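You operate a simulated robot arm through the tools that you are given. There is no shell and no other tool. Be economical: measure what you need, move in short steps, check, and stop when the job is done.

Carry out the task below with a simulated robot arm. There is one attempt and no reset: what you move stays moved.

## Task
Wipe the wet pink mug dry, then stand it and the yellow mug on the blue tray.
Fine: use the grey cloth and put it back; the cup rack stays out.

Only the result counts: the job must be done as asked and must still hold three seconds after the hand-in. Knocking over, shifting, dropping, spilling or breaking anything else fails it. Flat cloth is picked up by pressing the open fingertips on it (5 to 10 N) and closing them slowly along it; thin cloth reads only 2 to 8 mm in the jaws.

## Robot
A 7-joint arm with a two-finger parallel gripper, fixed in place. Base frame: the origin is at the foot of the arm, x ahead of it, y to its left, z up; the work surface is at about z = 0.9. Lengths are in m, angles in degrees, forces in N, time in s.
With the tool pointing down near the work surface it reaches from about 0.3 to 0.68 m from the base axis. Its first joint turns from -66.0 to 66.0 degrees. Payload 1.57 kg.
The TCP is the grasp point between the finger pads, 0.03 m short of the fingertips. In the tool frame z runs along the fingers and y along their closing line. The gripper opens to 0.11 m. The fingers are 0.024 m wide and 0.012 m thick; the gripper's body (0.048 by 0.112 m) begins 0.078 m behind the TCP.
Orientation is that of the tool frame in the base frame, as a unit quaternion [w, x, y, z]. With the fingers straight down and closing along the base's y, the tool's x points along the base's -x, its y along +y and its z along -z.

## Interface
- The arm moves only by the tool jog_arm. Its argument "series" is a list of rows, each a list of 3 entries, a list of its own where there are three numbers: the shift along the base's x, y, z in units of 50 mm (1.0 is 50 mm), then the turn, a rotation vector about the base's x, y, z in units of 6 degrees (1.0 is 6 degrees), then the opening, from 0 (shut) to 1 (fully open). In form: [[[x, y, z], [ax, ay, az], gripper], ...]. A call has 1 to 20 rows; each row shifts and turns the commanded pose from where the row before left it. A call with a number of a shift or a turn outside -1 to 1 is refused whole. A row lasts 0.2 s, in which the tool goes at most 0.05 m and 8.6 degrees; a call with a longer step from one row to the next is refused whole, and so is a gripper value outside its range. A pose out of reach is approached as far as the arm can. The call stops where the force on the tool passes 40 N (or 10 N more than at its start, if that is more) or the arm is blocked; 0.2 s more then pass. The fingers move at their own pace (about 0.108 m/s each) and stop on an object; they squeeze with about 42 N. The grip force told is the motor's: it shows also when the fingers shut on nothing. Time passes only in rows, and 0.2 s behind the last, so rows that do not move let the fingers close. It gives the time, the measured TCP pose, the force on the tool (base axes), the opening and the grip force at its end, in the units of the frame above (readings bear some noise), with the torque about the TCP (base axes, N m) and any sound that the robot's microphone picked up.
- Cameras (640 x 400 px; columns grow to the right, rows downward): "scene" is fixed at [0.1667, -0.3924, 1.3917]; the picture's right is [0.64, -0.77, 0.00], its down [-0.49, -0.41, -0.77] and it looks along [0.59, 0.49, -0.64] (base axes); focal length 345 px, centre (320, 200). "wrist" rides on the gripper at [0.07, 0.016, -0.141] in the tool frame; the picture's right is [-0.23, 0.97, 0.00], its down [-0.85, -0.20, -0.48] and it looks along [-0.47, -0.11, 0.88] (tool axes); focal length 222 px, centre (320, 200). There is no depth. A picture from a camera that has moved, and an enlarged one, comes with that camera's place and axes in the base frame and with its lens. The place of the scene camera against the robot may be out by one fixed shift of up to 0.018 m in any direction.
- grab_frame(camera): a new picture of that camera. The clock stands still meanwhile.
- zoom(camera, box): a new picture of the part [left, top, right, bottom] of that camera's present view, enlarged. The clock stands still meanwhile.
- close_job(): hands the job in; it is judged then, once.

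Go step by step. Nothing tells you positions but the pictures and the camera data: compare them with the known pose of the tool, close in by small moves and look again before you grip or let go. The budget is 120 turns and 84 pictures, counting those below and the enlarged ones. Unless the task says otherwise, let go and move clear before handing in, and close with one line.

The tools are called by a JSON object that holds its "name" and its "arguments". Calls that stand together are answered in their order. jog_arm: Moves the arm, as the interface text tells. Its arguments: {"type":"object","properties":{"series":{"type":"array"}},"required":["series"]} The other tools are called the same way: grab_frame (camera) takes a picture; zoom (camera, box) takes an enlarged picture of a part of a camera's view; close_job () hands the job in.

At the start:

```text
time_s: 0.0
eef_pos: [0.448, -0.1223, 1.1603]
tool_rot: [0.0, 0.001, 1.0, 0.0]
wrist_force: [0.5, 0.7, 0.6]
moment: [-0.05, 0.0, -0.02]
width: 0.1098
grip_force: 0.0
```

scene: 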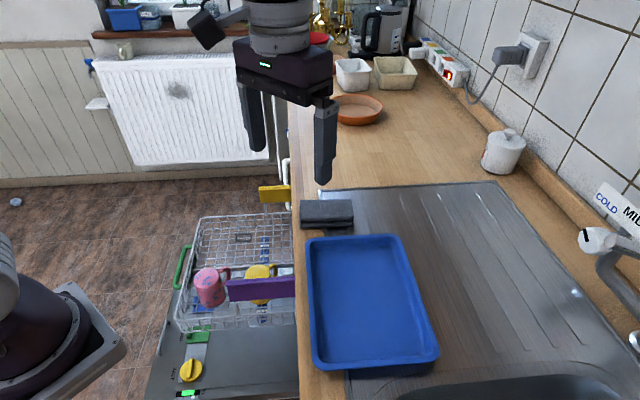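
wrist: 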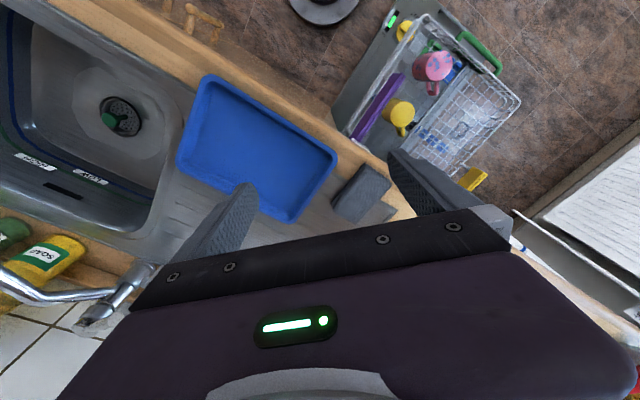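

I see the two mugs in a pulled-out dishwasher rack, the blue tray on the counter and a folded grey cloth beyond it. I'll look closer first.

{"name": "zoom", "arguments": {"camera": "scene", "box": [160, 180, 360, 305]}}

{"name": "zoom", "arguments": {"camera": "wrist", "box": [320, 10, 540, 220]}}

```text
3.20 times, centred on (260, 242) of scene
camera zoom: at [0.1667, -0.3924, 1.3917], right [0.64, -0.77, 0.0], down [-0.49, -0.41, -0.77], along [0.59, 0.49, -0.64], focal length 1104 px, centre (512, 64)
```

zoom: 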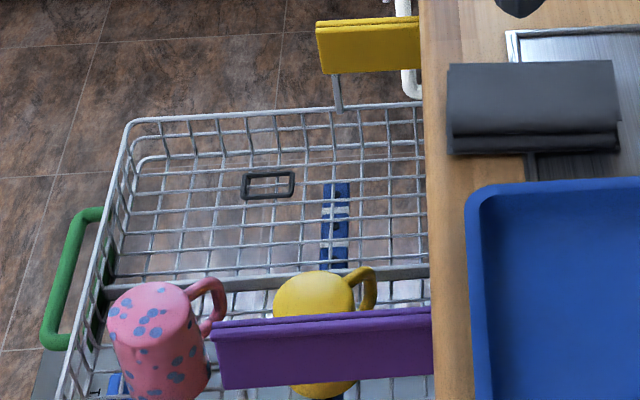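

```text
1.90 times, centred on (430, 115) of wrist
camera zoom: at [0.3793, -0.1059, 1.3002], right [0.23, 0.97, 0.0], down [0.85, -0.2, 0.48], along [0.47, -0.11, -0.88], focal length 423 px, centre (110, 362)
```

zoom: 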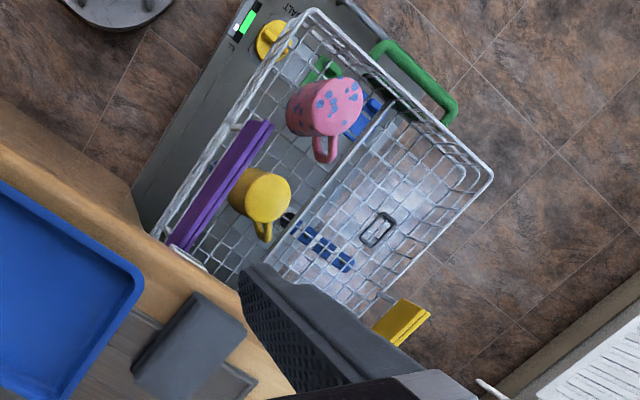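

The mugs stand bottom-up in the low basket, beside a purple flap. I'll move the wrist camera toward them to measure.

{"name": "jog_arm", "arguments": {"series": [[[-0.337, 0.777, -0.314], [0, 0, 0], 1], [[-0.337, 0.777, -0.314], [0, 0, 0], 1], [[-0.337, 0.777, -0.314], [0, 0, 0], 1], [[-0.337, 0.777, -0.314], [0, 0, 0], 1], [[-0.337, 0.777, -0.314], [0, 0, 0], 1], [[-0.337, 0.777, -0.314], [0, 0, 0], 1], [[-0.337, 0.777, -0.314], [0, 0, 0], 1]]}}

{"name": "grab_frame", "arguments": {"camera": "wrist"}}

{"name": "grab_frame", "arguments": {"camera": "scene"}}

```text
time_s: 1.6
eef_pos: [0.3302, 0.1502, 1.0494]
tool_rot: [0.0, 0.001, 1.0, 0.0]
wrist_force: [0.3, 0.2, 0.1]
moment: [-0.06, -0.03, -0.02]
width: 0.11
grip_force: 0.0
```

```text
79 pictures are left
camera wrist: at [0.2601, 0.1675, 1.1895], right [0.23, 0.97, 0.0], down [0.86, -0.2, 0.48], along [0.47, -0.11, -0.88], focal length 222 px, centre (320, 200)
```

wrist: 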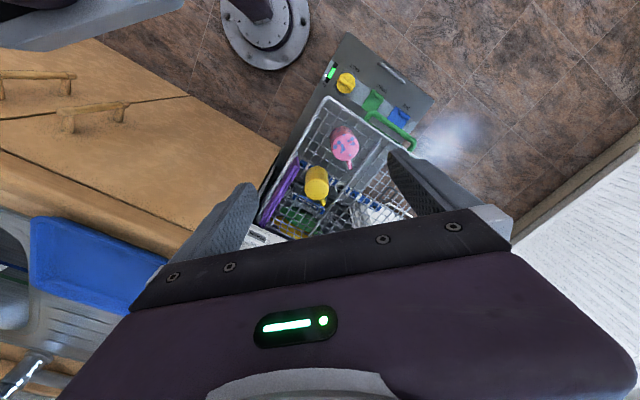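

```text
78 pictures are left
```

scene: 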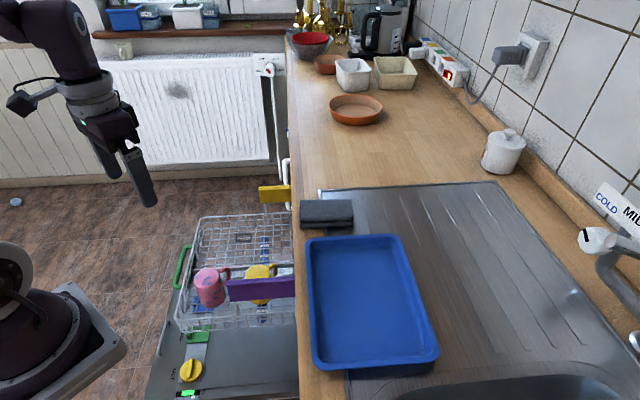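

Zooming the wrist view to triangulate the mugs.

{"name": "zoom", "arguments": {"camera": "wrist", "box": [255, 90, 415, 240]}}

{"name": "zoom", "arguments": {"camera": "scene", "box": [170, 250, 310, 338]}}

```text
2.67 times, centred on (335, 165) of wrist
camera zoom: at [0.2601, 0.1675, 1.1895], right [0.23, 0.97, 0.0], down [0.86, -0.2, 0.48], along [0.47, -0.11, -0.88], focal length 592 px, centre (280, 293)
```

zoom: 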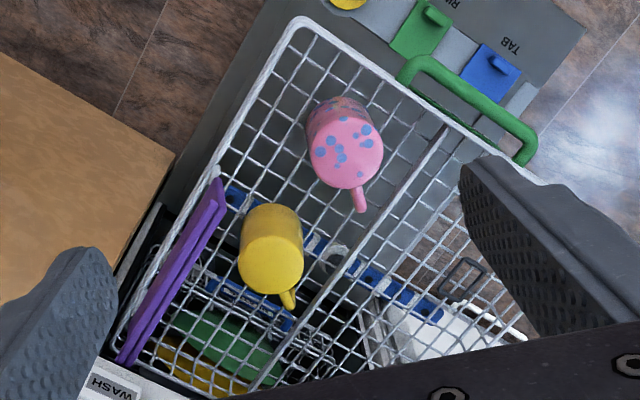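

```text
4.55 times, centred on (240, 294) of scene
camera zoom: at [0.1666, -0.3924, 1.3917], right [0.64, -0.77, 0.0], down [-0.49, -0.41, -0.77], along [0.59, 0.49, -0.64], focal length 1568 px, centre (684, -227)
```

zoom: 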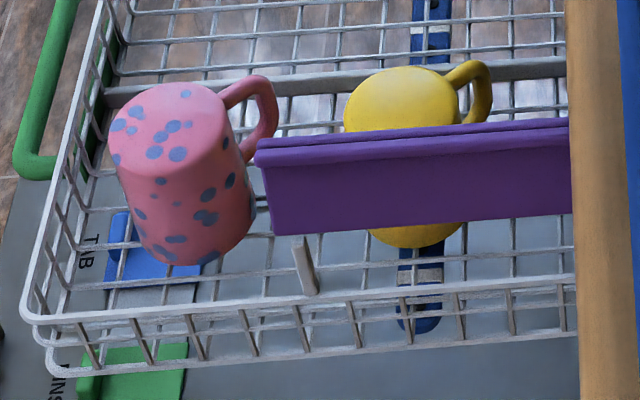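

Estimates: pink bottom ≈ (0.412, 0.19, 0.665), yellow ≈ (0.51, 0.10, 0.655), both handles toward +x. Now a close look at the cloth near (0.58, -0.07).

{"name": "jog_arm", "arguments": {"series": [[[0.567, -0.667, 0.03], [0, 0, 0], 1], [[0.567, -0.667, 0.03], [0, 0, 0], 1], [[0.567, -0.667, 0.03], [0, 0, 0], 1], [[0.567, -0.667, 0.03], [0, 0, 0], 1], [[0.567, -0.667, 0.03], [0, 0, 0], 1], [[0.567, -0.667, 0.03], [0, 0, 0], 1]]}}

{"name": "grab_frame", "arguments": {"camera": "wrist"}}

{"name": "zoom", "arguments": {"camera": "scene", "box": [280, 170, 380, 250]}}

```text
time_s: 3.0
eef_pos: [0.5007, -0.0498, 1.0573]
tool_rot: [0.0, -0.001, 1.0, 0.0]
wrist_force: [0.9, 0.3, -0.9]
moment: [0.01, 0.0, 0.02]
width: 0.1097
grip_force: 0.1
```

```text
75 pictures are left
camera wrist: at [0.432, -0.0342, 1.199], right [0.23, 0.97, 0.0], down [0.86, -0.2, 0.48], along [0.47, -0.11, -0.88], focal length 222 px, centre (320, 200)
```

wrist: 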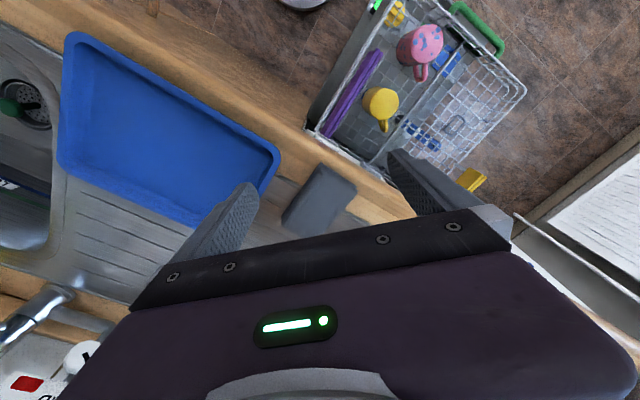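

```text
5.00 times, centred on (330, 210) of scene
camera zoom: at [0.1667, -0.3924, 1.3917], right [0.64, -0.77, 0.0], down [-0.49, -0.41, -0.77], along [0.59, 0.49, -0.64], focal length 1724 px, centre (270, 150)
```

zoom: 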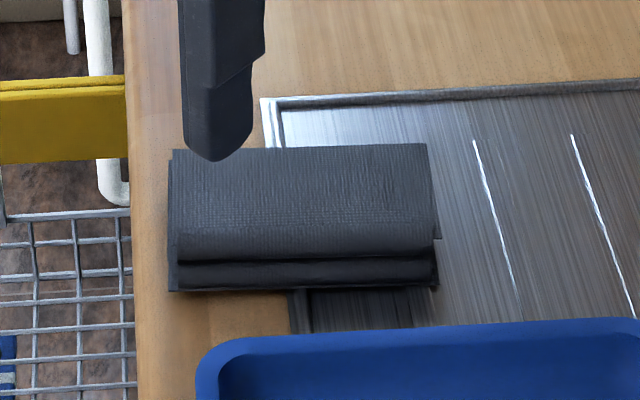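

The cloth is a folded stack about 0.10 × 0.08 m centred at (0.58, -0.07), aligned with the 45° counter edge. I'll turn the tool to match and come above it.

{"name": "jog_arm", "arguments": {"series": [[[0.2, -0.05, -0.143], [0, 0, -0.9375], 0.55], [[0.2, -0.05, -0.143], [0, 0, -0.9375], 0.55], [[0.2, -0.05, -0.143], [0, 0, -0.9375], 0.55], [[0.2, -0.05, -0.143], [0, 0, -0.9375], 0.55], [[0.2, -0.05, -0.143], [0, 0, -0.9375], 0.55], [[0.2, -0.05, -0.143], [0, 0, -0.9375], 0.55], [[0.2, -0.05, -0.143], [0, 0, -0.9375], 0.55], [[0.2, -0.05, -0.143], [0, 0, -0.9375], 0.55]]}}

{"name": "grab_frame", "arguments": {"camera": "wrist"}}

{"name": "zoom", "arguments": {"camera": "scene", "box": [280, 130, 400, 250]}}

```text
time_s: 4.8
eef_pos: [0.5811, -0.072, 1.0017]
tool_rot: [0.0, 0.384, 0.923, -0.001]
wrist_force: [-0.1, 0.1, 0.1]
moment: [0.01, 0.01, 0.02]
width: 0.0606
grip_force: 0.0
```

```text
73 pictures are left
camera wrist: at [0.5434, -0.0105, 1.1418], right [0.85, 0.53, 0.0], down [0.46, -0.75, 0.48], along [0.25, -0.41, -0.88], focal length 222 px, centre (320, 200)
```

wrist: 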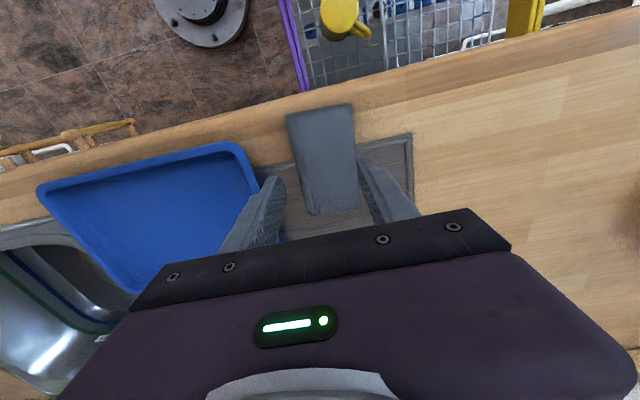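

```text
3.33 times, centred on (340, 190) of scene
camera zoom: at [0.1667, -0.3924, 1.3917], right [0.64, -0.77, 0.0], down [-0.49, -0.41, -0.77], along [0.59, 0.49, -0.64], focal length 1150 px, centre (253, 233)
```

zoom: 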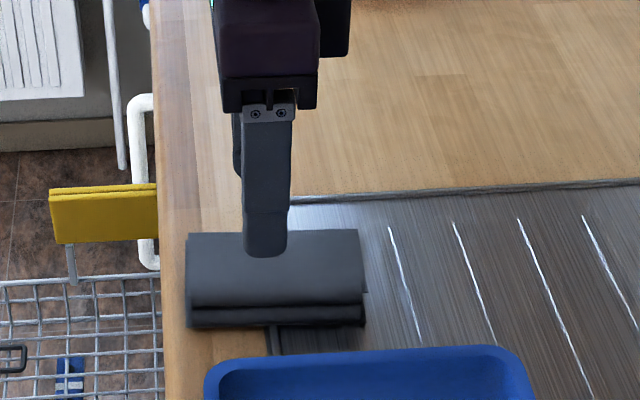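

Cloth centre refined to (0.590, -0.075), 0.06 wide and 0.11 long. I'll narrow the fingers to about 0.034 and come down toward it.

{"name": "jog_arm", "arguments": {"series": [[[0.09, -0.03, -0.2], [0, 0, 0], 0.31], [[0.09, -0.03, -0.2], [0, 0, 0], 0.31], [[0, 0, -0.2], [0, 0, 0], 0.31], [[0, 0, -0.2], [0, 0, 0], 0.31], [[0, 0, 0], [0, 0, 0], 0.31]]}}

{"name": "zoom", "arguments": {"camera": "wrist", "box": [220, 80, 440, 240]}}

{"name": "zoom", "arguments": {"camera": "scene", "box": [280, 150, 380, 250]}}

```text
time_s: 6.0
eef_pos: [0.5882, -0.074, 0.9622]
tool_rot: [0.001, 0.383, 0.924, -0.001]
wrist_force: [0.0, 0.3, -0.1]
moment: [0.03, 0.01, 0.01]
width: 0.0343
grip_force: 0.1
```

```text
2.50 times, centred on (330, 160) of wrist
camera zoom: at [0.5515, -0.0132, 1.1025], right [0.85, 0.53, 0.0], down [0.46, -0.75, 0.48], along [0.25, -0.41, -0.88], focal length 555 px, centre (295, 300)
```

zoom: 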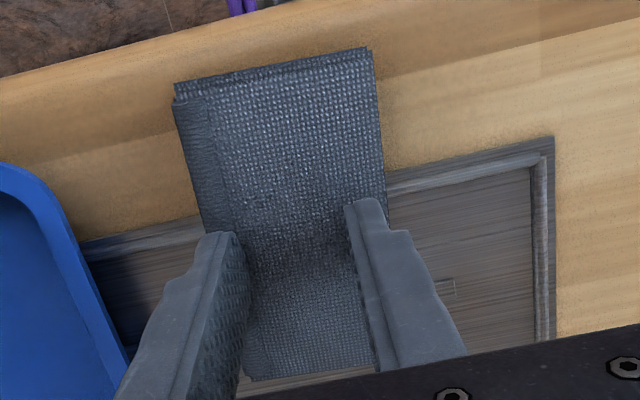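

```text
4.00 times, centred on (330, 200) of scene
camera zoom: at [0.1667, -0.3924, 1.3917], right [0.64, -0.77, 0.0], down [-0.49, -0.41, -0.77], along [0.59, 0.49, -0.64], focal length 1380 px, centre (280, 200)
```

zoom: 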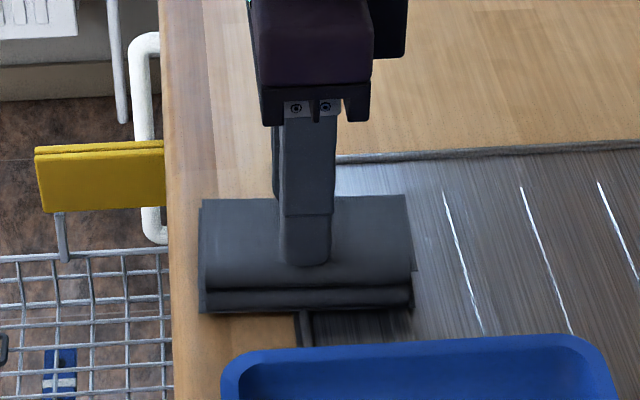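

Fingertips straddle the middle of the cloth just above it. Lowering gently to feel contact.

{"name": "jog_arm", "arguments": {"series": [[[0, 0, -0.06], [0, 0, 0], 0.29], [[0, 0, -0.06], [0, 0, 0], 0.27]]}}

```text
time_s: 6.6
eef_pos: [0.5897, -0.0741, 0.9599]
tool_rot: [0.003, 0.382, 0.924, 0.0]
wrist_force: [-5.7, 0.3, 12.3]
moment: [0.0, 0.19, -0.03]
width: 0.0319
grip_force: 1.3
stopped in row 2: the force on the tool passed its limit at 47 N (the readings are from after the stop); the commanded pose is now the measured one
```

Contact at fingertip height 0.93 with about 12 N. I'll ease slightly and close slowly along the cloth.

{"name": "jog_arm", "arguments": {"series": [[[0, 0, 0.01], [0, 0, 0], 0.28], [[0, 0, 0], [0, 0, 0], 0.26]]}}

```text
time_s: 7.2
eef_pos: [0.59, -0.0732, 0.9595]
tool_rot: [0.003, 0.382, 0.924, 0.001]
wrist_force: [0.4, 0.2, 12.3]
moment: [-0.03, 0.06, -0.02]
width: 0.0319
grip_force: 1.9
```

{"name": "jog_arm", "arguments": {"series": [[[0, 0, 0.012], [0, 0, 0], 0.24], [[0, 0, 0], [0, 0, 0], 0.21], [[0, 0, 0], [0, 0, 0], 0.18], [[0, 0, 0], [0, 0, 0], 0.15]]}}

```text
time_s: 8.2
eef_pos: [0.5882, -0.0745, 0.9611]
tool_rot: [0.002, 0.382, 0.924, 0.0]
wrist_force: [-1.7, -2.4, 7.9]
moment: [-0.09, 0.09, 0.0]
width: 0.0212
grip_force: 2.3
```

Force is about 8 N and the fingers are sliding the cloth together. Continue closing.

{"name": "jog_arm", "arguments": {"series": [[[0, 0, 0], [0, 0, 0], 0.12], [[0, 0, 0], [0, 0, 0], 0.09], [[0, 0, 0], [0, 0, 0], 0.06], [[0, 0, 0], [0, 0, 0], 0.03], [[0, 0, 0], [0, 0, 0], 0], [[0, 0, 0], [0, 0, 0], 0]]}}

{"name": "zoom", "arguments": {"camera": "wrist", "box": [220, 80, 440, 240]}}

```text
time_s: 9.6
eef_pos: [0.5893, -0.0721, 0.9611]
tool_rot: [0.002, 0.381, 0.925, 0.0]
wrist_force: [2.0, 0.8, 4.3]
moment: [0.01, -0.05, 0.01]
width: 0.0
grip_force: 21.5
```

```text
2.50 times, centred on (330, 160) of wrist
camera zoom: at [0.5515, -0.0125, 1.1012], right [0.85, 0.53, 0.0], down [0.46, -0.74, 0.48], along [0.26, -0.41, -0.88], focal length 555 px, centre (295, 300)
```

zoom: 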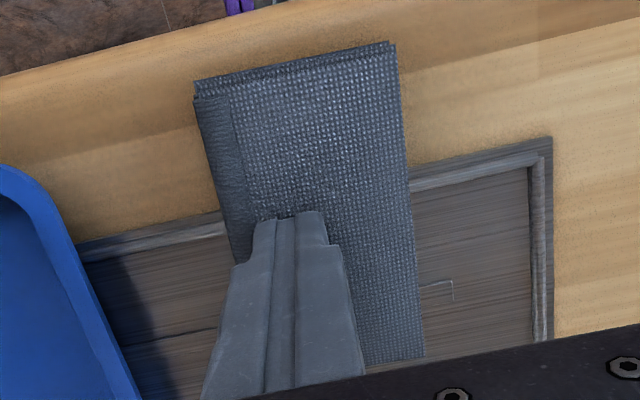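

The fingers slid over it and closed on nothing; the cloth stays nearly in place, moving like a firm stack about 0.03 thick. I'll lift, open wide and look again.

{"name": "jog_arm", "arguments": {"series": [[[0, 0, 0.3], [0, 0, 0], 0], [[0, 0, 0.5], [0, 0, 0], 0.8], [[0, 0, 0], [0, 0, 0], 0.8], [[0, 0, 0], [0, 0, 0], 0.8]]}}

{"name": "zoom", "arguments": {"camera": "wrist", "box": [220, 70, 460, 230]}}

{"name": "zoom", "arguments": {"camera": "scene", "box": [290, 180, 370, 240]}}

```text
time_s: 10.6
eef_pos: [0.5896, -0.0747, 1.0025]
tool_rot: [0.001, 0.382, 0.924, 0.001]
wrist_force: [0.0, 0.1, 0.1]
moment: [0.04, -0.03, 0.0]
width: 0.0882
grip_force: 0.1
```

```text
2.50 times, centred on (340, 150) of wrist
camera zoom: at [0.5521, -0.0135, 1.1425], right [0.85, 0.53, 0.0], down [0.46, -0.74, 0.48], along [0.26, -0.41, -0.88], focal length 555 px, centre (270, 325)
```

zoom: 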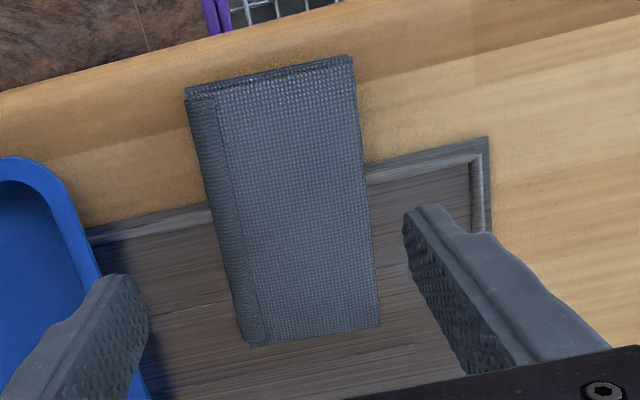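

```text
6.67 times, centred on (330, 210) of scene
camera zoom: at [0.1667, -0.3924, 1.3917], right [0.64, -0.77, 0.0], down [-0.49, -0.41, -0.77], along [0.59, 0.49, -0.64], focal length 2299 px, centre (253, 133)
```

zoom: 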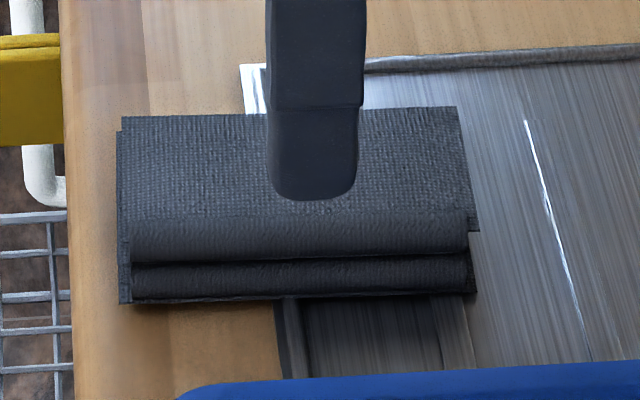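

The cloth centre is now about 9 mm toward +x+y; long axis still matches. I'll straddle the stack from its sides, clear of the tray, and grip it whole.

{"name": "jog_arm", "arguments": {"series": [[[0.134, 0.134, 0], [0, 0, 0], 0.76], [[0, 0, -0.4], [0, 0, 0], 0.76], [[0, 0, -0.4], [0, 0, 0], 0.76], [[0, 0, -0.2], [0, 0, 0], 0.76], [[0, 0, -0.16], [0, 0, 0], 0.76], [[0, 0, 0], [0, 0, 0], 0.76]]}}

{"name": "zoom", "arguments": {"camera": "wrist", "box": [220, 70, 460, 230]}}

{"name": "zoom", "arguments": {"camera": "scene", "box": [290, 180, 370, 240]}}

```text
time_s: 12.0
eef_pos: [0.5968, -0.0683, 0.9428]
tool_rot: [0.002, 0.382, 0.924, 0.0]
wrist_force: [-0.9, -0.3, 0.1]
moment: [-0.02, -0.01, -0.02]
width: 0.0837
grip_force: 0.0
```

```text
2.50 times, centred on (340, 150) of wrist
camera zoom: at [0.558, -0.0073, 1.0832], right [0.85, 0.53, 0.0], down [0.46, -0.74, 0.48], along [0.26, -0.41, -0.88], focal length 555 px, centre (270, 325)
```

zoom: 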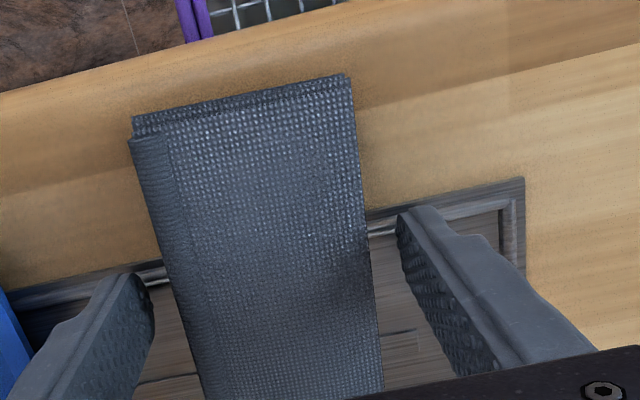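

```text
6.67 times, centred on (330, 210) of scene
camera zoom: at [0.1667, -0.3924, 1.3917], right [0.64, -0.77, 0.0], down [-0.49, -0.41, -0.77], along [0.59, 0.49, -0.64], focal length 2299 px, centre (253, 133)
```

zoom: 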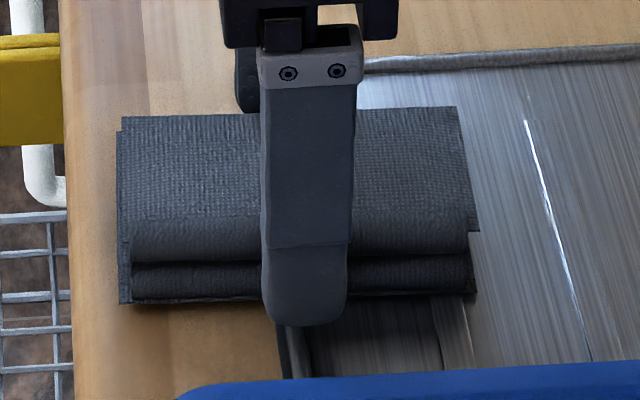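

The fingers straddle the stack well. Closing slowly.

{"name": "jog_arm", "arguments": {"series": [[[0, 0, 0], [0, 0, 0], 0.65], [[0, 0, 0], [0, 0, 0], 0.55], [[0, 0, 0], [0, 0, 0], 0.45], [[0, 0, 0], [0, 0, 0], 0.35], [[0, 0, 0], [0, 0, 0], 0.25], [[0, 0, 0], [0, 0, 0], 0.15], [[0, 0, 0], [0, 0, 0], 0.05], [[0, 0, 0], [0, 0, 0], 0]]}}

{"name": "zoom", "arguments": {"camera": "scene", "box": [290, 180, 370, 240]}}

```text
time_s: 13.8
eef_pos: [0.5967, -0.0687, 0.9424]
tool_rot: [0.002, 0.382, 0.924, 0.0]
wrist_force: [0.0, 0.2, 0.0]
moment: [-0.01, -0.01, 0.0]
width: 0.0641
grip_force: 42.3
```

```text
6.67 times, centred on (330, 210) of scene
camera zoom: at [0.1667, -0.3924, 1.3917], right [0.64, -0.77, 0.0], down [-0.49, -0.41, -0.77], along [0.59, 0.49, -0.64], focal length 2299 px, centre (253, 133)
```

zoom: 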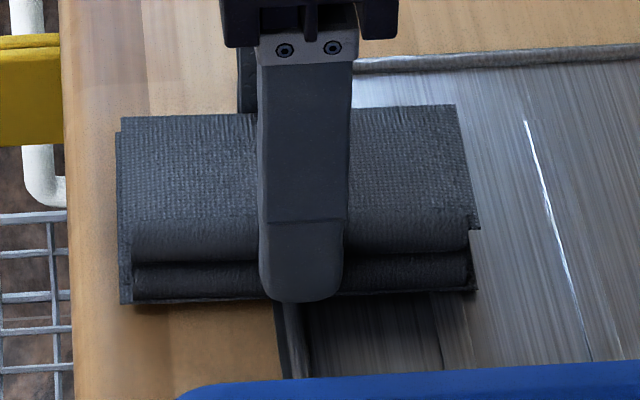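

Firm grip at 64 mm. Lifting to check it comes along.

{"name": "jog_arm", "arguments": {"series": [[[0, 0, 0.3], [0, 0, 0], 0], [[0, 0, 0.6], [0, 0, 0], 0], [[0, 0, 0.7], [0, 0, 0], 0], [[0, 0, 0.7], [0, 0, 0], 0], [[0, 0, 0.7], [0, 0, 0], 0]]}}

{"name": "grab_frame", "arguments": {"camera": "scene"}}

{"name": "grab_frame", "arguments": {"camera": "wrist"}}

```text
time_s: 15.0
eef_pos: [0.5963, -0.0677, 1.0946]
tool_rot: [0.002, 0.383, 0.924, 0.0]
wrist_force: [0.6, 0.0, 0.0]
moment: [0.0, -0.02, 0.0]
width: 0.0642
grip_force: 41.9
```

```text
63 pictures are left
```

scene: 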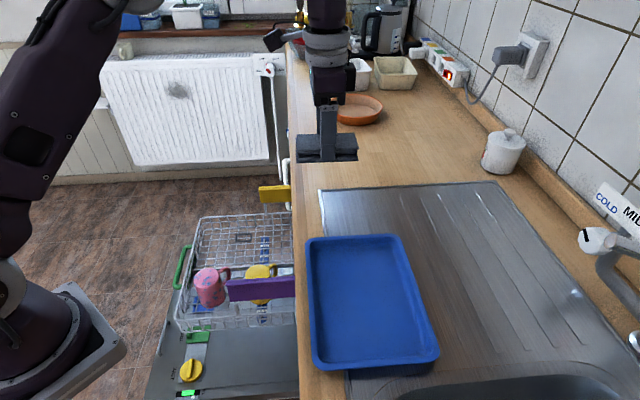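

```text
62 pictures are left
camera wrist: at [0.5578, -0.0065, 1.2353], right [0.85, 0.53, 0.0], down [0.46, -0.74, 0.48], along [0.26, -0.41, -0.88], focal length 222 px, centre (320, 200)
```

wrist: 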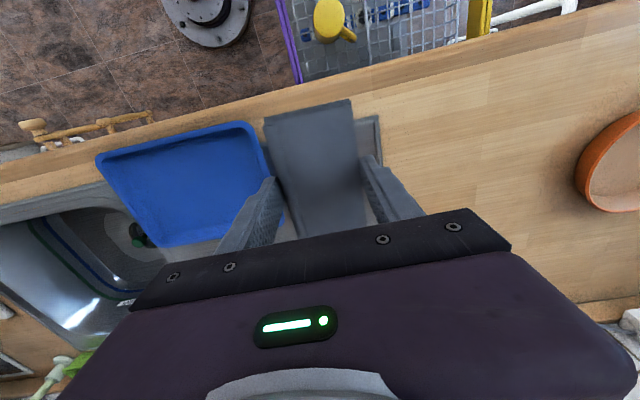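

Cloth held securely. I'll carry it over the pink mug at (0.412, 0.19) and stop well above it to verify alignment.

{"name": "jog_arm", "arguments": {"series": [[[-0.46, 0.645, -0.238], [0, 0, 0], 0], [[-0.46, 0.645, -0.238], [0, 0, 0], 0], [[-0.46, 0.645, -0.238], [0, 0, 0], 0], [[-0.46, 0.645, -0.238], [0, 0, 0], 0], [[-0.46, 0.645, -0.238], [0, 0, 0], 0], [[-0.46, 0.645, -0.238], [0, 0, 0], 0], [[-0.46, 0.645, -0.238], [0, 0, 0], 0], [[-0.46, 0.645, -0.238], [0, 0, 0], 0], [[0, 0, -0.8], [0, 0, 0], 0], [[0, 0, -0.8], [0, 0, 0], 0], [[0, 0, -0.8], [0, 0, 0], 0], [[0, 0, -0.8], [0, 0, 0], 0], [[0, 0, -0.6], [0, 0, 0], 0]]}}

{"name": "grab_frame", "arguments": {"camera": "scene"}}

{"name": "zoom", "arguments": {"camera": "scene", "box": [150, 210, 310, 330]}}

{"name": "grab_frame", "arguments": {"camera": "wrist"}}

```text
time_s: 17.8
eef_pos: [0.4113, 0.1889, 0.8065]
tool_rot: [0.002, 0.383, 0.924, 0.001]
wrist_force: [0.5, -0.3, 0.5]
moment: [-0.02, 0.01, -0.01]
width: 0.0639
grip_force: 41.9
```

```text
61 pictures are left
```

scene: 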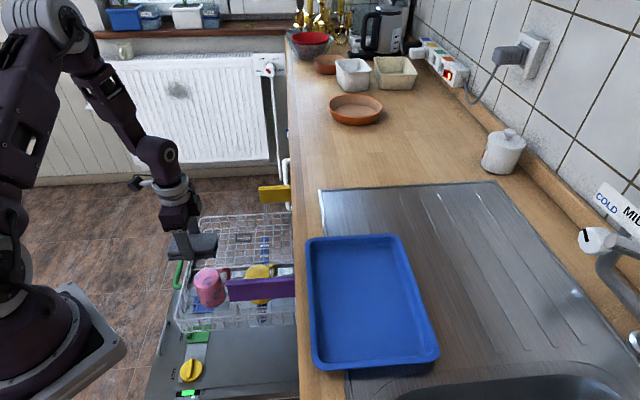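

```text
3.33 times, centred on (230, 270) of scene
camera zoom: at [0.1667, -0.3924, 1.3917], right [0.64, -0.77, 0.0], down [-0.49, -0.41, -0.77], along [0.59, 0.49, -0.64], focal length 1150 px, centre (620, -33)
```

zoom: 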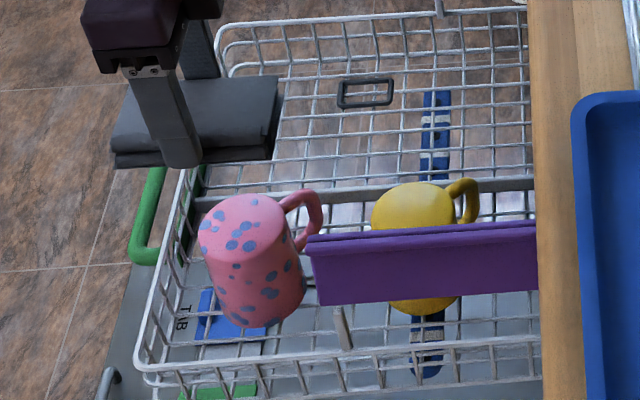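

```text
59 pictures are left
camera wrist: at [0.374, 0.2508, 0.9462], right [0.85, 0.53, 0.0], down [0.46, -0.74, 0.48], along [0.26, -0.41, -0.88], focal length 222 px, centre (320, 200)
```

wrist: 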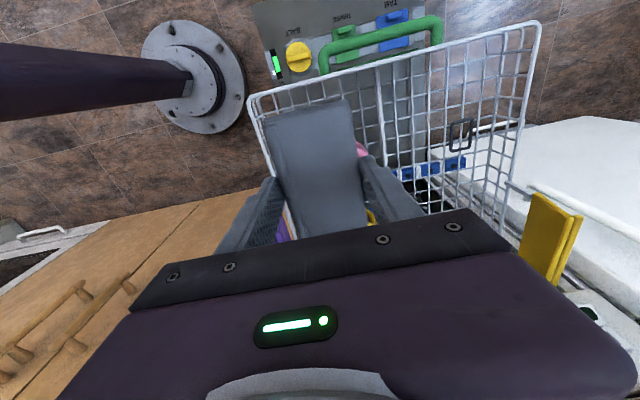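

The basket rim is about z = 0.61; the pink mug is better placed at (0.416, 0.184). I'll shift 5 mm and lower the cloth gently onto its base.

{"name": "jog_arm", "arguments": {"series": [[[0.1, -0.1, -0.5], [0, 0, 0], 0], [[0, 0, -0.5], [0, 0, 0], 0], [[0, 0, -0.5], [0, 0, 0], 0], [[0, 0, -0.1], [0, 0, 0], 0], [[0, 0, -0.06], [0, 0, 0], 0]]}}

{"name": "zoom", "arguments": {"camera": "scene", "box": [150, 210, 310, 330]}}

```text
time_s: 19.0
eef_pos: [0.4168, 0.1857, 0.725]
tool_rot: [0.002, 0.383, 0.924, 0.0]
wrist_force: [0.0, -0.4, -1.4]
moment: [0.01, 0.0, -0.04]
width: 0.0638
grip_force: 41.3
```

```text
3.33 times, centred on (230, 270) of scene
camera zoom: at [0.1667, -0.3924, 1.3917], right [0.64, -0.77, 0.0], down [-0.49, -0.41, -0.77], along [0.59, 0.49, -0.64], focal length 1150 px, centre (620, -33)
```

zoom: 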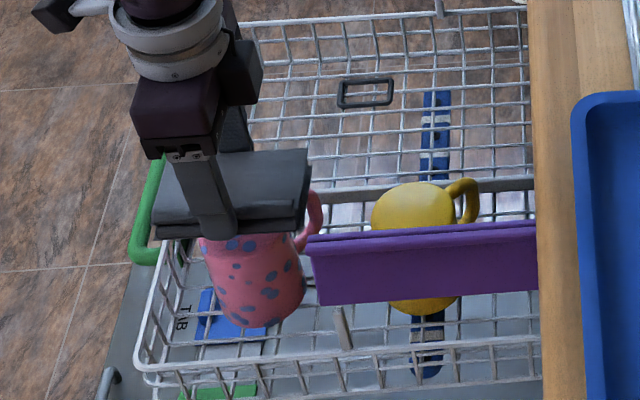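

Aligned. Creeping down to touch.

{"name": "jog_arm", "arguments": {"series": [[[0, 0, -0.04], [0, 0, 0], 0], [[0, 0, -0.04], [0, 0, 0], 0], [[0, 0, -0.04], [0, 0, 0], 0], [[0, 0, -0.04], [0, 0, 0], 0], [[0, 0, -0.04], [0, 0, 0], 0]]}}

```text
time_s: 20.2
eef_pos: [0.4175, 0.1839, 0.7155]
tool_rot: [0.001, 0.383, 0.924, -0.001]
wrist_force: [0.5, 0.0, -0.4]
moment: [-0.02, 0.01, 0.02]
width: 0.0637
grip_force: 42.0
```

{"name": "jog_arm", "arguments": {"series": [[[0, 0, -0.03], [0, 0, 0], 0], [[0, 0, -0.03], [0, 0, 0], 0], [[0, 0, -0.03], [0, 0, 0], 0], [[0, 0, -0.03], [0, 0, 0], 0]]}}

```text
time_s: 21.2
eef_pos: [0.4159, 0.1852, 0.7089]
tool_rot: [0.002, 0.383, 0.924, 0.0]
wrist_force: [0.9, 0.3, -0.2]
moment: [0.01, 0.02, 0.0]
width: 0.0639
grip_force: 42.0
```

No contact yet at 0.709; continuing in small steps.

{"name": "jog_arm", "arguments": {"series": [[[0, 0, -0.03], [0, 0, 0], 0], [[0, 0, -0.03], [0, 0, 0], 0], [[0, 0, -0.03], [0, 0, 0], 0], [[0, 0, -0.03], [0, 0, 0], 0], [[0, 0, -0.03], [0, 0, 0], 0], [[0, 0, -0.03], [0, 0, 0], 0]]}}

{"name": "zoom", "arguments": {"camera": "scene", "box": [150, 210, 310, 330]}}

```text
time_s: 22.6
eef_pos: [0.4178, 0.1861, 0.6995]
tool_rot: [0.002, 0.383, 0.924, 0.0]
wrist_force: [0.8, -0.5, -0.3]
moment: [0.0, 0.02, 0.0]
width: 0.0634
grip_force: 42.0
```

```text
3.33 times, centred on (230, 270) of scene
camera zoom: at [0.1667, -0.3924, 1.3917], right [0.64, -0.77, 0.0], down [-0.49, -0.41, -0.77], along [0.59, 0.49, -0.64], focal length 1150 px, centre (620, -33)
```

zoom: 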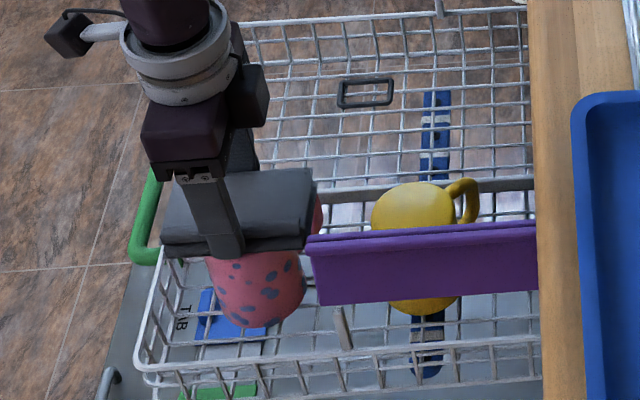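

{"name": "jog_arm", "arguments": {"series": [[[0, 0, -0.03], [0, 0, 0], 0], [[0, 0, -0.03], [0, 0, 0], 0], [[0, 0, -0.03], [0, 0, 0], 0], [[0, 0, -0.03], [0, 0, 0], 0], [[0, 0, -0.03], [0, 0, 0], 0], [[0, 0, -0.03], [0, 0, 0], 0], [[0, 0, -0.03], [0, 0, 0], 0], [[0, 0, -0.03], [0, 0, 0], 0]]}}

```text
time_s: 24.4
eef_pos: [0.4184, 0.1848, 0.6878]
tool_rot: [0.002, 0.382, 0.924, 0.0]
wrist_force: [-0.8, 0.2, 9.6]
moment: [0.03, 0.08, -0.02]
width: 0.0637
grip_force: 41.9
```

Contact: 9.6 N at TCP z = 0.688, so the base is at about z = 0.646. Now rub gently across the slide direction so the basket isn't pushed.

{"name": "jog_arm", "arguments": {"series": [[[0, 0, 0.008], [0, 0, 0], 0], [[0.14, 0.14, 0], [0, 0, 0], 0], [[0.14, 0.14, 0], [0, 0, 0], 0], [[-0.14, -0.14, 0], [0, 0, 0], 0], [[-0.14, -0.14, 0], [0, 0, 0], 0], [[-0.14, -0.14, 0], [0, 0, 0], 0], [[-0.14, -0.14, 0], [0, 0, 0], 0], [[0.14, 0.14, 0], [0, 0, 0], 0], [[0.14, 0.14, 0], [0, 0, 0], 0], [[0.14, 0.14, 0], [0, 0, 0], 0], [[0.14, 0.14, 0], [0, 0, 0], 0], [[-0.14, -0.14, 0], [0, 0, 0], 0], [[-0.14, -0.14, 0], [0, 0, 0], 0]]}}

{"name": "zoom", "arguments": {"camera": "scene", "box": [150, 210, 310, 330]}}

```text
time_s: 25.3
eef_pos: [0.4291, 0.1966, 0.6885]
tool_rot: [0.0, 0.382, 0.924, -0.002]
wrist_force: [-2.3, -1.9, 14.8]
moment: [-0.15, 0.21, 0.05]
width: 0.0637
grip_force: 41.7
stopped in row 4: the force on the tool passed its limit at 41 N (the readings are from after the stop); the commanded pose is now the measured one
```

```text
3.33 times, centred on (230, 270) of scene
camera zoom: at [0.1664, -0.3925, 1.3917], right [0.64, -0.77, 0.0], down [-0.49, -0.41, -0.77], along [0.59, 0.49, -0.64], focal length 1150 px, centre (620, -33)
```

zoom: 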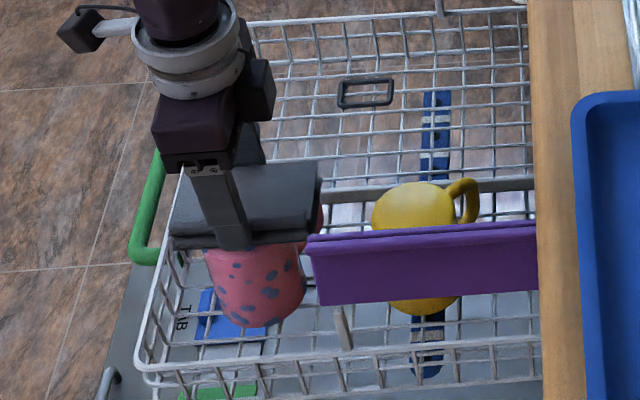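

Force spiked while rubbing; I'll ease up and go slower.

{"name": "jog_arm", "arguments": {"series": [[[0, 0, 0.02], [0, 0, 0], 0], [[-0.07, -0.07, 0], [0, 0, 0], 0], [[-0.07, -0.07, 0], [0, 0, 0], 0], [[-0.07, -0.07, 0], [0, 0, 0], 0], [[-0.07, -0.07, 0], [0, 0, 0], 0]]}}

```text
time_s: 26.5
eef_pos: [0.4138, 0.1835, 0.6893]
tool_rot: [0.001, 0.382, 0.924, -0.002]
wrist_force: [0.2, 0.6, 0.0]
moment: [0.0, 0.01, -0.02]
width: 0.0641
grip_force: 42.1
```

{"name": "jog_arm", "arguments": {"series": [[[0, 0, -0.014], [0, 0, 0], 0], [[-0.07, -0.07, 0], [0, 0, 0], 0], [[-0.07, -0.07, 0], [0, 0, 0], 0], [[-0.07, -0.07, 0], [0, 0, 0], 0], [[0.07, 0.07, 0], [0, 0, 0], 0], [[0.07, 0.07, 0], [0, 0, 0], 0], [[0.07, 0.07, 0], [0, 0, 0], 0], [[0.07, 0.07, 0], [0, 0, 0], 0], [[0.07, 0.07, 0], [0, 0, 0], 0], [[0.07, 0.07, 0], [0, 0, 0], 0]]}}

```text
time_s: 27.9
eef_pos: [0.4078, 0.1766, 0.6878]
tool_rot: [0.0, 0.383, 0.924, -0.005]
wrist_force: [-4.9, -5.2, 16.1]
moment: [0.02, -0.03, 0.04]
width: 0.0636
grip_force: 42.4
stopped in row 6: the force on the tool passed its limit at 45 N (the readings are from after the stop); the commanded pose is now the measured one
```

Let me lift clear and inspect the mug for any effect.

{"name": "jog_arm", "arguments": {"series": [[[0, 0, 0.3], [0, 0, 0], 0], [[0, 0, 0.8], [0, 0, 0], 0], [[0, 0.2, 0.9], [0, 0, 0], 0], [[-0.3, 0.5, 0.6], [0, 0, 0], 0]]}}

{"name": "zoom", "arguments": {"camera": "scene", "box": [170, 250, 310, 338]}}

```text
time_s: 28.9
eef_pos: [0.3935, 0.2137, 0.8178]
tool_rot: [-0.001, 0.382, 0.924, -0.005]
wrist_force: [-0.3, -0.1, 0.1]
moment: [-0.03, 0.0, 0.01]
width: 0.0636
grip_force: 41.9
```

```text
4.55 times, centred on (240, 294) of scene
camera zoom: at [0.1667, -0.3925, 1.3917], right [0.64, -0.77, 0.0], down [-0.49, -0.41, -0.77], along [0.59, 0.49, -0.64], focal length 1568 px, centre (684, -227)
```

zoom: 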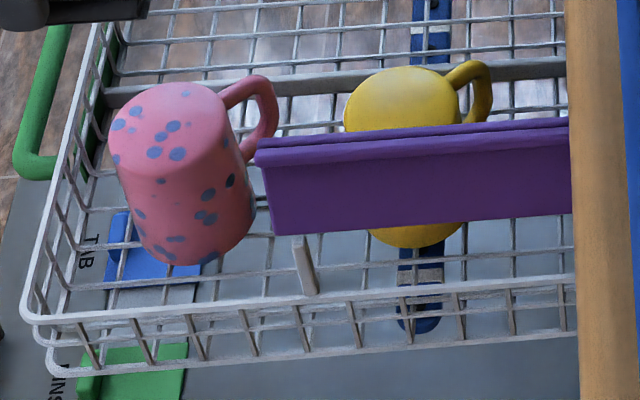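

{"name": "zoom", "arguments": {"camera": "scene", "box": [188, 262, 238, 312]}}

{"name": "grab_frame", "arguments": {"camera": "wrist"}}

```text
8.00 times, centred on (213, 287) of scene
camera zoom: at [0.1667, -0.3925, 1.3917], right [0.64, -0.77, 0.0], down [-0.49, -0.41, -0.77], along [0.59, 0.49, -0.64], focal length 2759 px, centre (1176, -496)
```

zoom: 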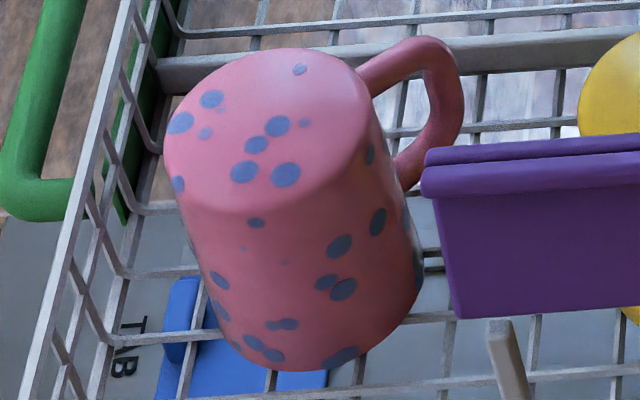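

```text
53 pictures are left
camera wrist: at [0.3571, 0.2756, 0.958], right [0.85, 0.53, -0.01], down [0.47, -0.74, 0.48], along [0.25, -0.41, -0.88], focal length 222 px, centre (320, 200)
```

wrist: 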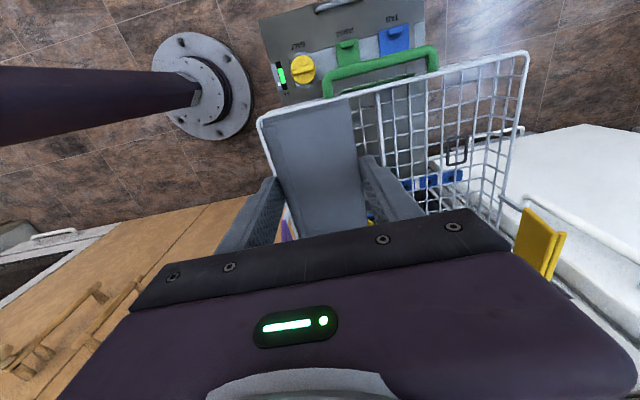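

The spots look unchanged after a brief rub; I'll do a longer, light rub on the base and compare closely.

{"name": "jog_arm", "arguments": {"series": [[[0.45, -0.59, -0.8], [0, 0, 0], 0], [[0, 0, -0.8], [0, 0, 0], 0], [[0, 0, -0.7], [0, 0, 0], 0], [[0, 0, -0.18], [0, 0, 0], 0], [[0, 0, -0.04], [0, 0, 0], 0], [[0, 0, -0.03], [0, 0, 0], 0], [[0, 0, -0.02], [0, 0, 0], 0]]}}

```text
refused: row 1 steps farther than a row can; nothing moved
```

{"name": "jog_arm", "arguments": {"series": [[[0.25, -0.3, -0.6], [0, 0, 0], 0], [[0.2, -0.29, -0.6], [0, 0, 0], 0], [[0, 0, -0.6], [0, 0, 0], 0], [[0, 0, -0.5], [0, 0, 0], 0], [[0, 0, -0.18], [0, 0, 0], 0], [[0, 0, -0.04], [0, 0, 0], 0], [[0, 0, -0.03], [0, 0, 0], 0], [[0, 0, -0.02], [0, 0, 0], 0]]}}

```text
time_s: 30.6
eef_pos: [0.4162, 0.1825, 0.6899]
tool_rot: [0.0, 0.382, 0.924, -0.005]
wrist_force: [-0.1, -0.1, 0.0]
moment: [0.01, 0.03, -0.02]
width: 0.0637
grip_force: 42.0
```

{"name": "jog_arm", "arguments": {"series": [[[0, 0, -0.03], [0, 0, 0], 0], [[0.05, 0.05, 0], [0, 0, 0], 0], [[0.05, 0.05, 0], [0, 0, 0], 0], [[0.05, 0.05, 0], [0, 0, 0], 0], [[0.05, 0.05, 0], [0, 0, 0], 0], [[0, 0, 0], [0, 0, 0], 0], [[-0.05, -0.05, 0], [0, 0, 0], 0], [[-0.05, -0.05, 0], [0, 0, 0], 0], [[-0.05, -0.05, 0], [0, 0, 0], 0], [[-0.05, -0.05, 0], [0, 0, 0], 0]]}}

```text
time_s: 32.9
eef_pos: [0.4164, 0.1809, 0.6878]
tool_rot: [-0.001, 0.383, 0.924, -0.004]
wrist_force: [3.9, 4.8, 11.4]
moment: [0.33, -0.51, 0.07]
width: 0.0637
grip_force: 41.9
```

Rubbing works at about 11 N. More strokes to cover the rest.

{"name": "jog_arm", "arguments": {"series": [[[-0.05, -0.05, 0.004], [0, 0, 0], 0], [[-0.05, -0.05, 0], [0, 0, 0], 0], [[-0.05, -0.05, 0], [0, 0, 0], 0], [[-0.05, -0.05, 0], [0, 0, 0], 0], [[0, 0, 0], [0, 0, 0], 0], [[0.05, 0.05, 0], [0, 0, 0], 0], [[0.05, 0.05, 0], [0, 0, 0], 0], [[0.05, 0.05, 0], [0, 0, 0], 0], [[0.05, 0.05, 0], [0, 0, 0], 0], [[0.05, 0.05, 0], [0, 0, 0], 0], [[0.05, 0.05, 0], [0, 0, 0], 0], [[0, 0, 0], [0, 0, 0], 0], [[-0.05, -0.05, 0], [0, 0, 0], 0], [[-0.05, -0.05, 0], [0, 0, 0], 0]]}}

```text
time_s: 34.5
eef_pos: [0.4077, 0.1755, 0.6885]
tool_rot: [-0.005, 0.384, 0.923, -0.009]
wrist_force: [-4.1, -3.4, 14.9]
moment: [0.11, -0.1, 0.03]
width: 0.0637
grip_force: 41.8
stopped in row 8: the force on the tool passed its limit at 44 N (the readings are from after the stop); the commanded pose is now the measured one
```

{"name": "jog_arm", "arguments": {"series": [[[0, 0, 0.3], [0, 0, 0], 0], [[0, 0, 0.8], [0, 0, 0], 0], [[0, 0.2, 0.9], [0, 0, 0], 0], [[-0.3, 0.5, 0.6], [0, 0, 0], 0]]}}

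{"name": "zoom", "arguments": {"camera": "scene", "box": [188, 262, 238, 312]}}

```text
time_s: 35.5
eef_pos: [0.3915, 0.2096, 0.8176]
tool_rot: [-0.004, 0.384, 0.923, -0.008]
wrist_force: [-0.2, 0.1, -0.8]
moment: [-0.04, 0.01, 0.01]
width: 0.0637
grip_force: 41.7
```

```text
8.00 times, centred on (213, 287) of scene
camera zoom: at [0.1666, -0.3924, 1.3917], right [0.64, -0.77, 0.0], down [-0.49, -0.41, -0.77], along [0.59, 0.49, -0.64], focal length 2759 px, centre (1176, -496)
```

zoom: 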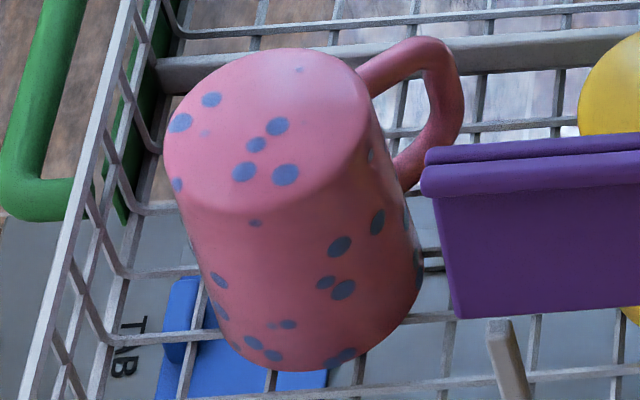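

The spots are clearly shrinking and some have gone: they are the water, and rubbing dries the mug. I'll continue, keeping force light.

{"name": "jog_arm", "arguments": {"series": [[[0.25, -0.3, -0.6], [0, 0, 0], 0], [[0.24, -0.28, -0.6], [0, 0, 0], 0], [[0, 0, -0.6], [0, 0, 0], 0], [[0, 0, -0.5], [0, 0, 0], 0], [[0, 0, -0.19], [0, 0, 0], 0], [[0, 0, -0.04], [0, 0, 0], 0], [[0, 0, -0.03], [0, 0, 0], 0], [[0, 0, -0.02], [0, 0, 0], 0], [[0, 0, -0.01], [0, 0, 0], 0]]}}

```text
time_s: 37.5
eef_pos: [0.4182, 0.1803, 0.6878]
tool_rot: [-0.004, 0.384, 0.923, -0.008]
wrist_force: [-0.5, -0.6, 1.2]
moment: [0.03, -0.08, -0.02]
width: 0.0638
grip_force: 42.3
```

{"name": "jog_arm", "arguments": {"series": [[[0.05, 0.05, -0.01], [0, 0, 0], 0], [[0.05, 0.05, 0], [0, 0, 0], 0], [[0.05, 0.05, 0], [0, 0, 0], 0], [[0.05, 0.05, 0], [0, 0, 0], 0], [[0, 0, 0], [0, 0, 0], 0], [[-0.05, -0.05, 0], [0, 0, 0], 0], [[-0.05, -0.05, 0], [0, 0, 0], 0], [[-0.05, -0.05, 0], [0, 0, 0], 0], [[-0.05, -0.05, 0], [0, 0, 0], 0], [[0, 0, 0], [0, 0, 0], 0], [[0.05, 0.05, 0], [0, 0, 0], 0], [[0.05, 0.05, 0], [0, 0, 0], 0], [[0.05, 0.05, 0], [0, 0, 0], 0], [[0.05, 0.05, 0], [0, 0, 0], 0], [[0, 0, 0], [0, 0, 0], 0], [[-0.05, -0.05, 0], [0, 0, 0], 0], [[-0.05, -0.05, 0], [0, 0, 0], 0], [[-0.05, -0.05, 0], [0, 0, 0], 0], [[-0.05, -0.05, 0], [0, 0, 0], 0], [[0, 0, 0], [0, 0, 0], 0]]}}

{"name": "zoom", "arguments": {"camera": "scene", "box": [188, 262, 238, 312]}}

```text
time_s: 38.3
eef_pos: [0.4232, 0.1855, 0.6878]
tool_rot: [-0.007, 0.385, 0.923, -0.01]
wrist_force: [-4.3, -4.5, 14.1]
moment: [-0.09, 0.2, 0.04]
width: 0.0633
grip_force: 41.9
stopped in row 4: the force on the tool passed its limit at 46 N (the readings are from after the stop); the commanded pose is now the measured one
```

```text
8.00 times, centred on (213, 287) of scene
camera zoom: at [0.1664, -0.3926, 1.3917], right [0.64, -0.77, 0.0], down [-0.49, -0.41, -0.77], along [0.59, 0.49, -0.64], focal length 2759 px, centre (1176, -496)
```

zoom: 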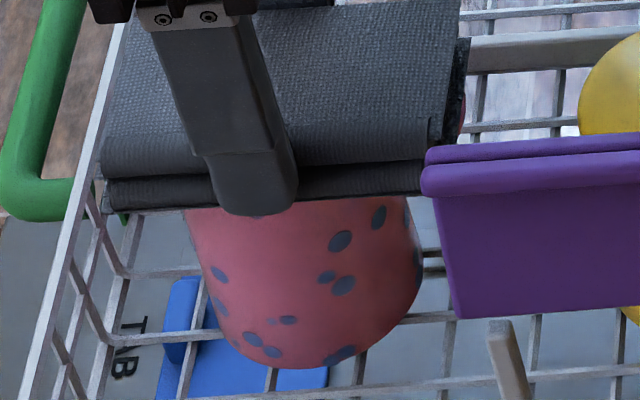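

Side spots are visible even while rubbing, so I can track progress. I'll straighten the small tilt that built up and rub more lightly.

{"name": "jog_arm", "arguments": {"series": [[[0, 0, 0.06], [0.125, -0.197, 0], 0], [[-0.1, -0.08, 0], [0, 0, 0], 0], [[0, 0, -0.02], [0, 0, 0], 0], [[0, 0, -0.012], [0, 0, 0], 0], [[0, 0, 0], [0, 0, 0], 0]]}}

```text
time_s: 39.5
eef_pos: [0.4189, 0.1827, 0.6883]
tool_rot: [0.001, 0.384, 0.923, 0.0]
wrist_force: [0.0, -1.2, -0.1]
moment: [-0.01, 0.0, 0.01]
width: 0.0637
grip_force: 41.3
```

{"name": "jog_arm", "arguments": {"series": [[[0.04, 0.04, -0.01], [0, 0, 0], 0], [[0.04, 0.04, -0.006], [0, 0, 0], 0], [[0.04, 0.04, 0], [0, 0, 0], 0], [[-0.04, -0.04, 0], [0, 0, 0], 0], [[-0.04, -0.04, 0], [0, 0, 0], 0], [[-0.04, -0.04, 0], [0, 0, 0], 0]]}}

```text
time_s: 40.9
eef_pos: [0.4189, 0.1822, 0.6884]
tool_rot: [0.001, 0.384, 0.923, 0.0]
wrist_force: [-0.7, 0.2, -0.2]
moment: [-0.01, 0.01, 0.0]
width: 0.0636
grip_force: 42.0
```

{"name": "jog_arm", "arguments": {"series": [[[0.04, 0.04, -0.008], [0, 0, 0], 0], [[0.04, 0.04, -0.006], [0, 0, 0], 0], [[0.04, 0.04, 0], [0, 0, 0], 0], [[0.04, 0.04, 0], [0, 0, 0], 0], [[-0.04, -0.04, 0], [0, 0, 0], 0], [[-0.04, -0.04, 0], [0, 0, 0], 0], [[-0.04, -0.04, 0], [0, 0, 0], 0], [[-0.04, -0.04, 0], [0, 0, 0], 0], [[-0.04, -0.04, 0], [0, 0, 0], 0], [[-0.04, -0.04, 0], [0, 0, 0], 0]]}}

```text
time_s: 43.1
eef_pos: [0.4144, 0.1786, 0.6873]
tool_rot: [0.001, 0.383, 0.924, 0.0]
wrist_force: [0.6, -1.1, 0.0]
moment: [0.0, 0.0, 0.0]
width: 0.0638
grip_force: 41.9
```

{"name": "jog_arm", "arguments": {"series": [[[0.04, 0.04, -0.008], [0, 0, 0], 0], [[0.04, 0.04, -0.006], [0, 0, 0], 0], [[0.04, 0.04, 0], [0, 0, 0], 0]]}}

```text
time_s: 43.9
eef_pos: [0.4206, 0.1839, 0.6882]
tool_rot: [0.001, 0.384, 0.923, 0.0]
wrist_force: [-1.2, 0.2, 2.0]
moment: [-0.09, -0.02, -0.02]
width: 0.0638
grip_force: 41.9
```

Light contact at 2 N. Long series of gentle strokes from here.

{"name": "jog_arm", "arguments": {"series": [[[0.04, 0.04, -0.005], [0, 0, 0], 0], [[0.04, 0.04, 0], [0, 0, 0], 0], [[-0.04, -0.04, 0], [0, 0, 0], 0], [[-0.04, -0.04, 0], [0, 0, 0], 0], [[-0.04, -0.04, 0], [0, 0, 0], 0], [[-0.04, -0.04, 0], [0, 0, 0], 0], [[-0.04, -0.04, 0], [0, 0, 0], 0], [[-0.04, -0.04, 0], [0, 0, 0], 0], [[0.04, 0.04, 0], [0, 0, 0], 0], [[0.04, 0.04, 0], [0, 0, 0], 0], [[0.04, 0.04, 0], [0, 0, 0], 0], [[0.04, 0.04, 0], [0, 0, 0], 0], [[0.04, 0.04, 0], [0, 0, 0], 0], [[0.04, 0.04, 0], [0, 0, 0], 0], [[-0.04, -0.04, 0], [0, 0, 0], 0], [[-0.04, -0.04, 0], [0, 0, 0], 0], [[-0.04, -0.04, 0], [0, 0, 0], 0]]}}

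{"name": "zoom", "arguments": {"camera": "scene", "box": [188, 262, 238, 312]}}

```text
time_s: 44.5
eef_pos: [0.4235, 0.1849, 0.6881]
tool_rot: [0.0, 0.385, 0.923, -0.003]
wrist_force: [-3.7, -4.0, 13.6]
moment: [-0.17, 0.21, 0.0]
width: 0.0641
grip_force: 42.4
stopped in row 2: the force on the tool passed its limit at 44 N (the readings are from after the stop); the commanded pose is now the measured one
```

```text
8.00 times, centred on (213, 287) of scene
camera zoom: at [0.1664, -0.3926, 1.3917], right [0.64, -0.77, 0.0], down [-0.49, -0.41, -0.77], along [0.59, 0.49, -0.64], focal length 2759 px, centre (1176, -496)
```

zoom: 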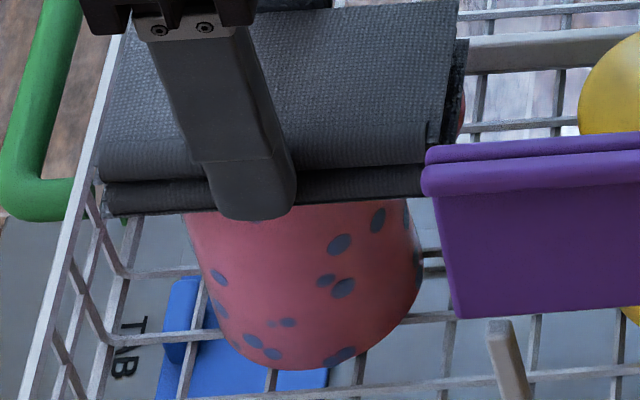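

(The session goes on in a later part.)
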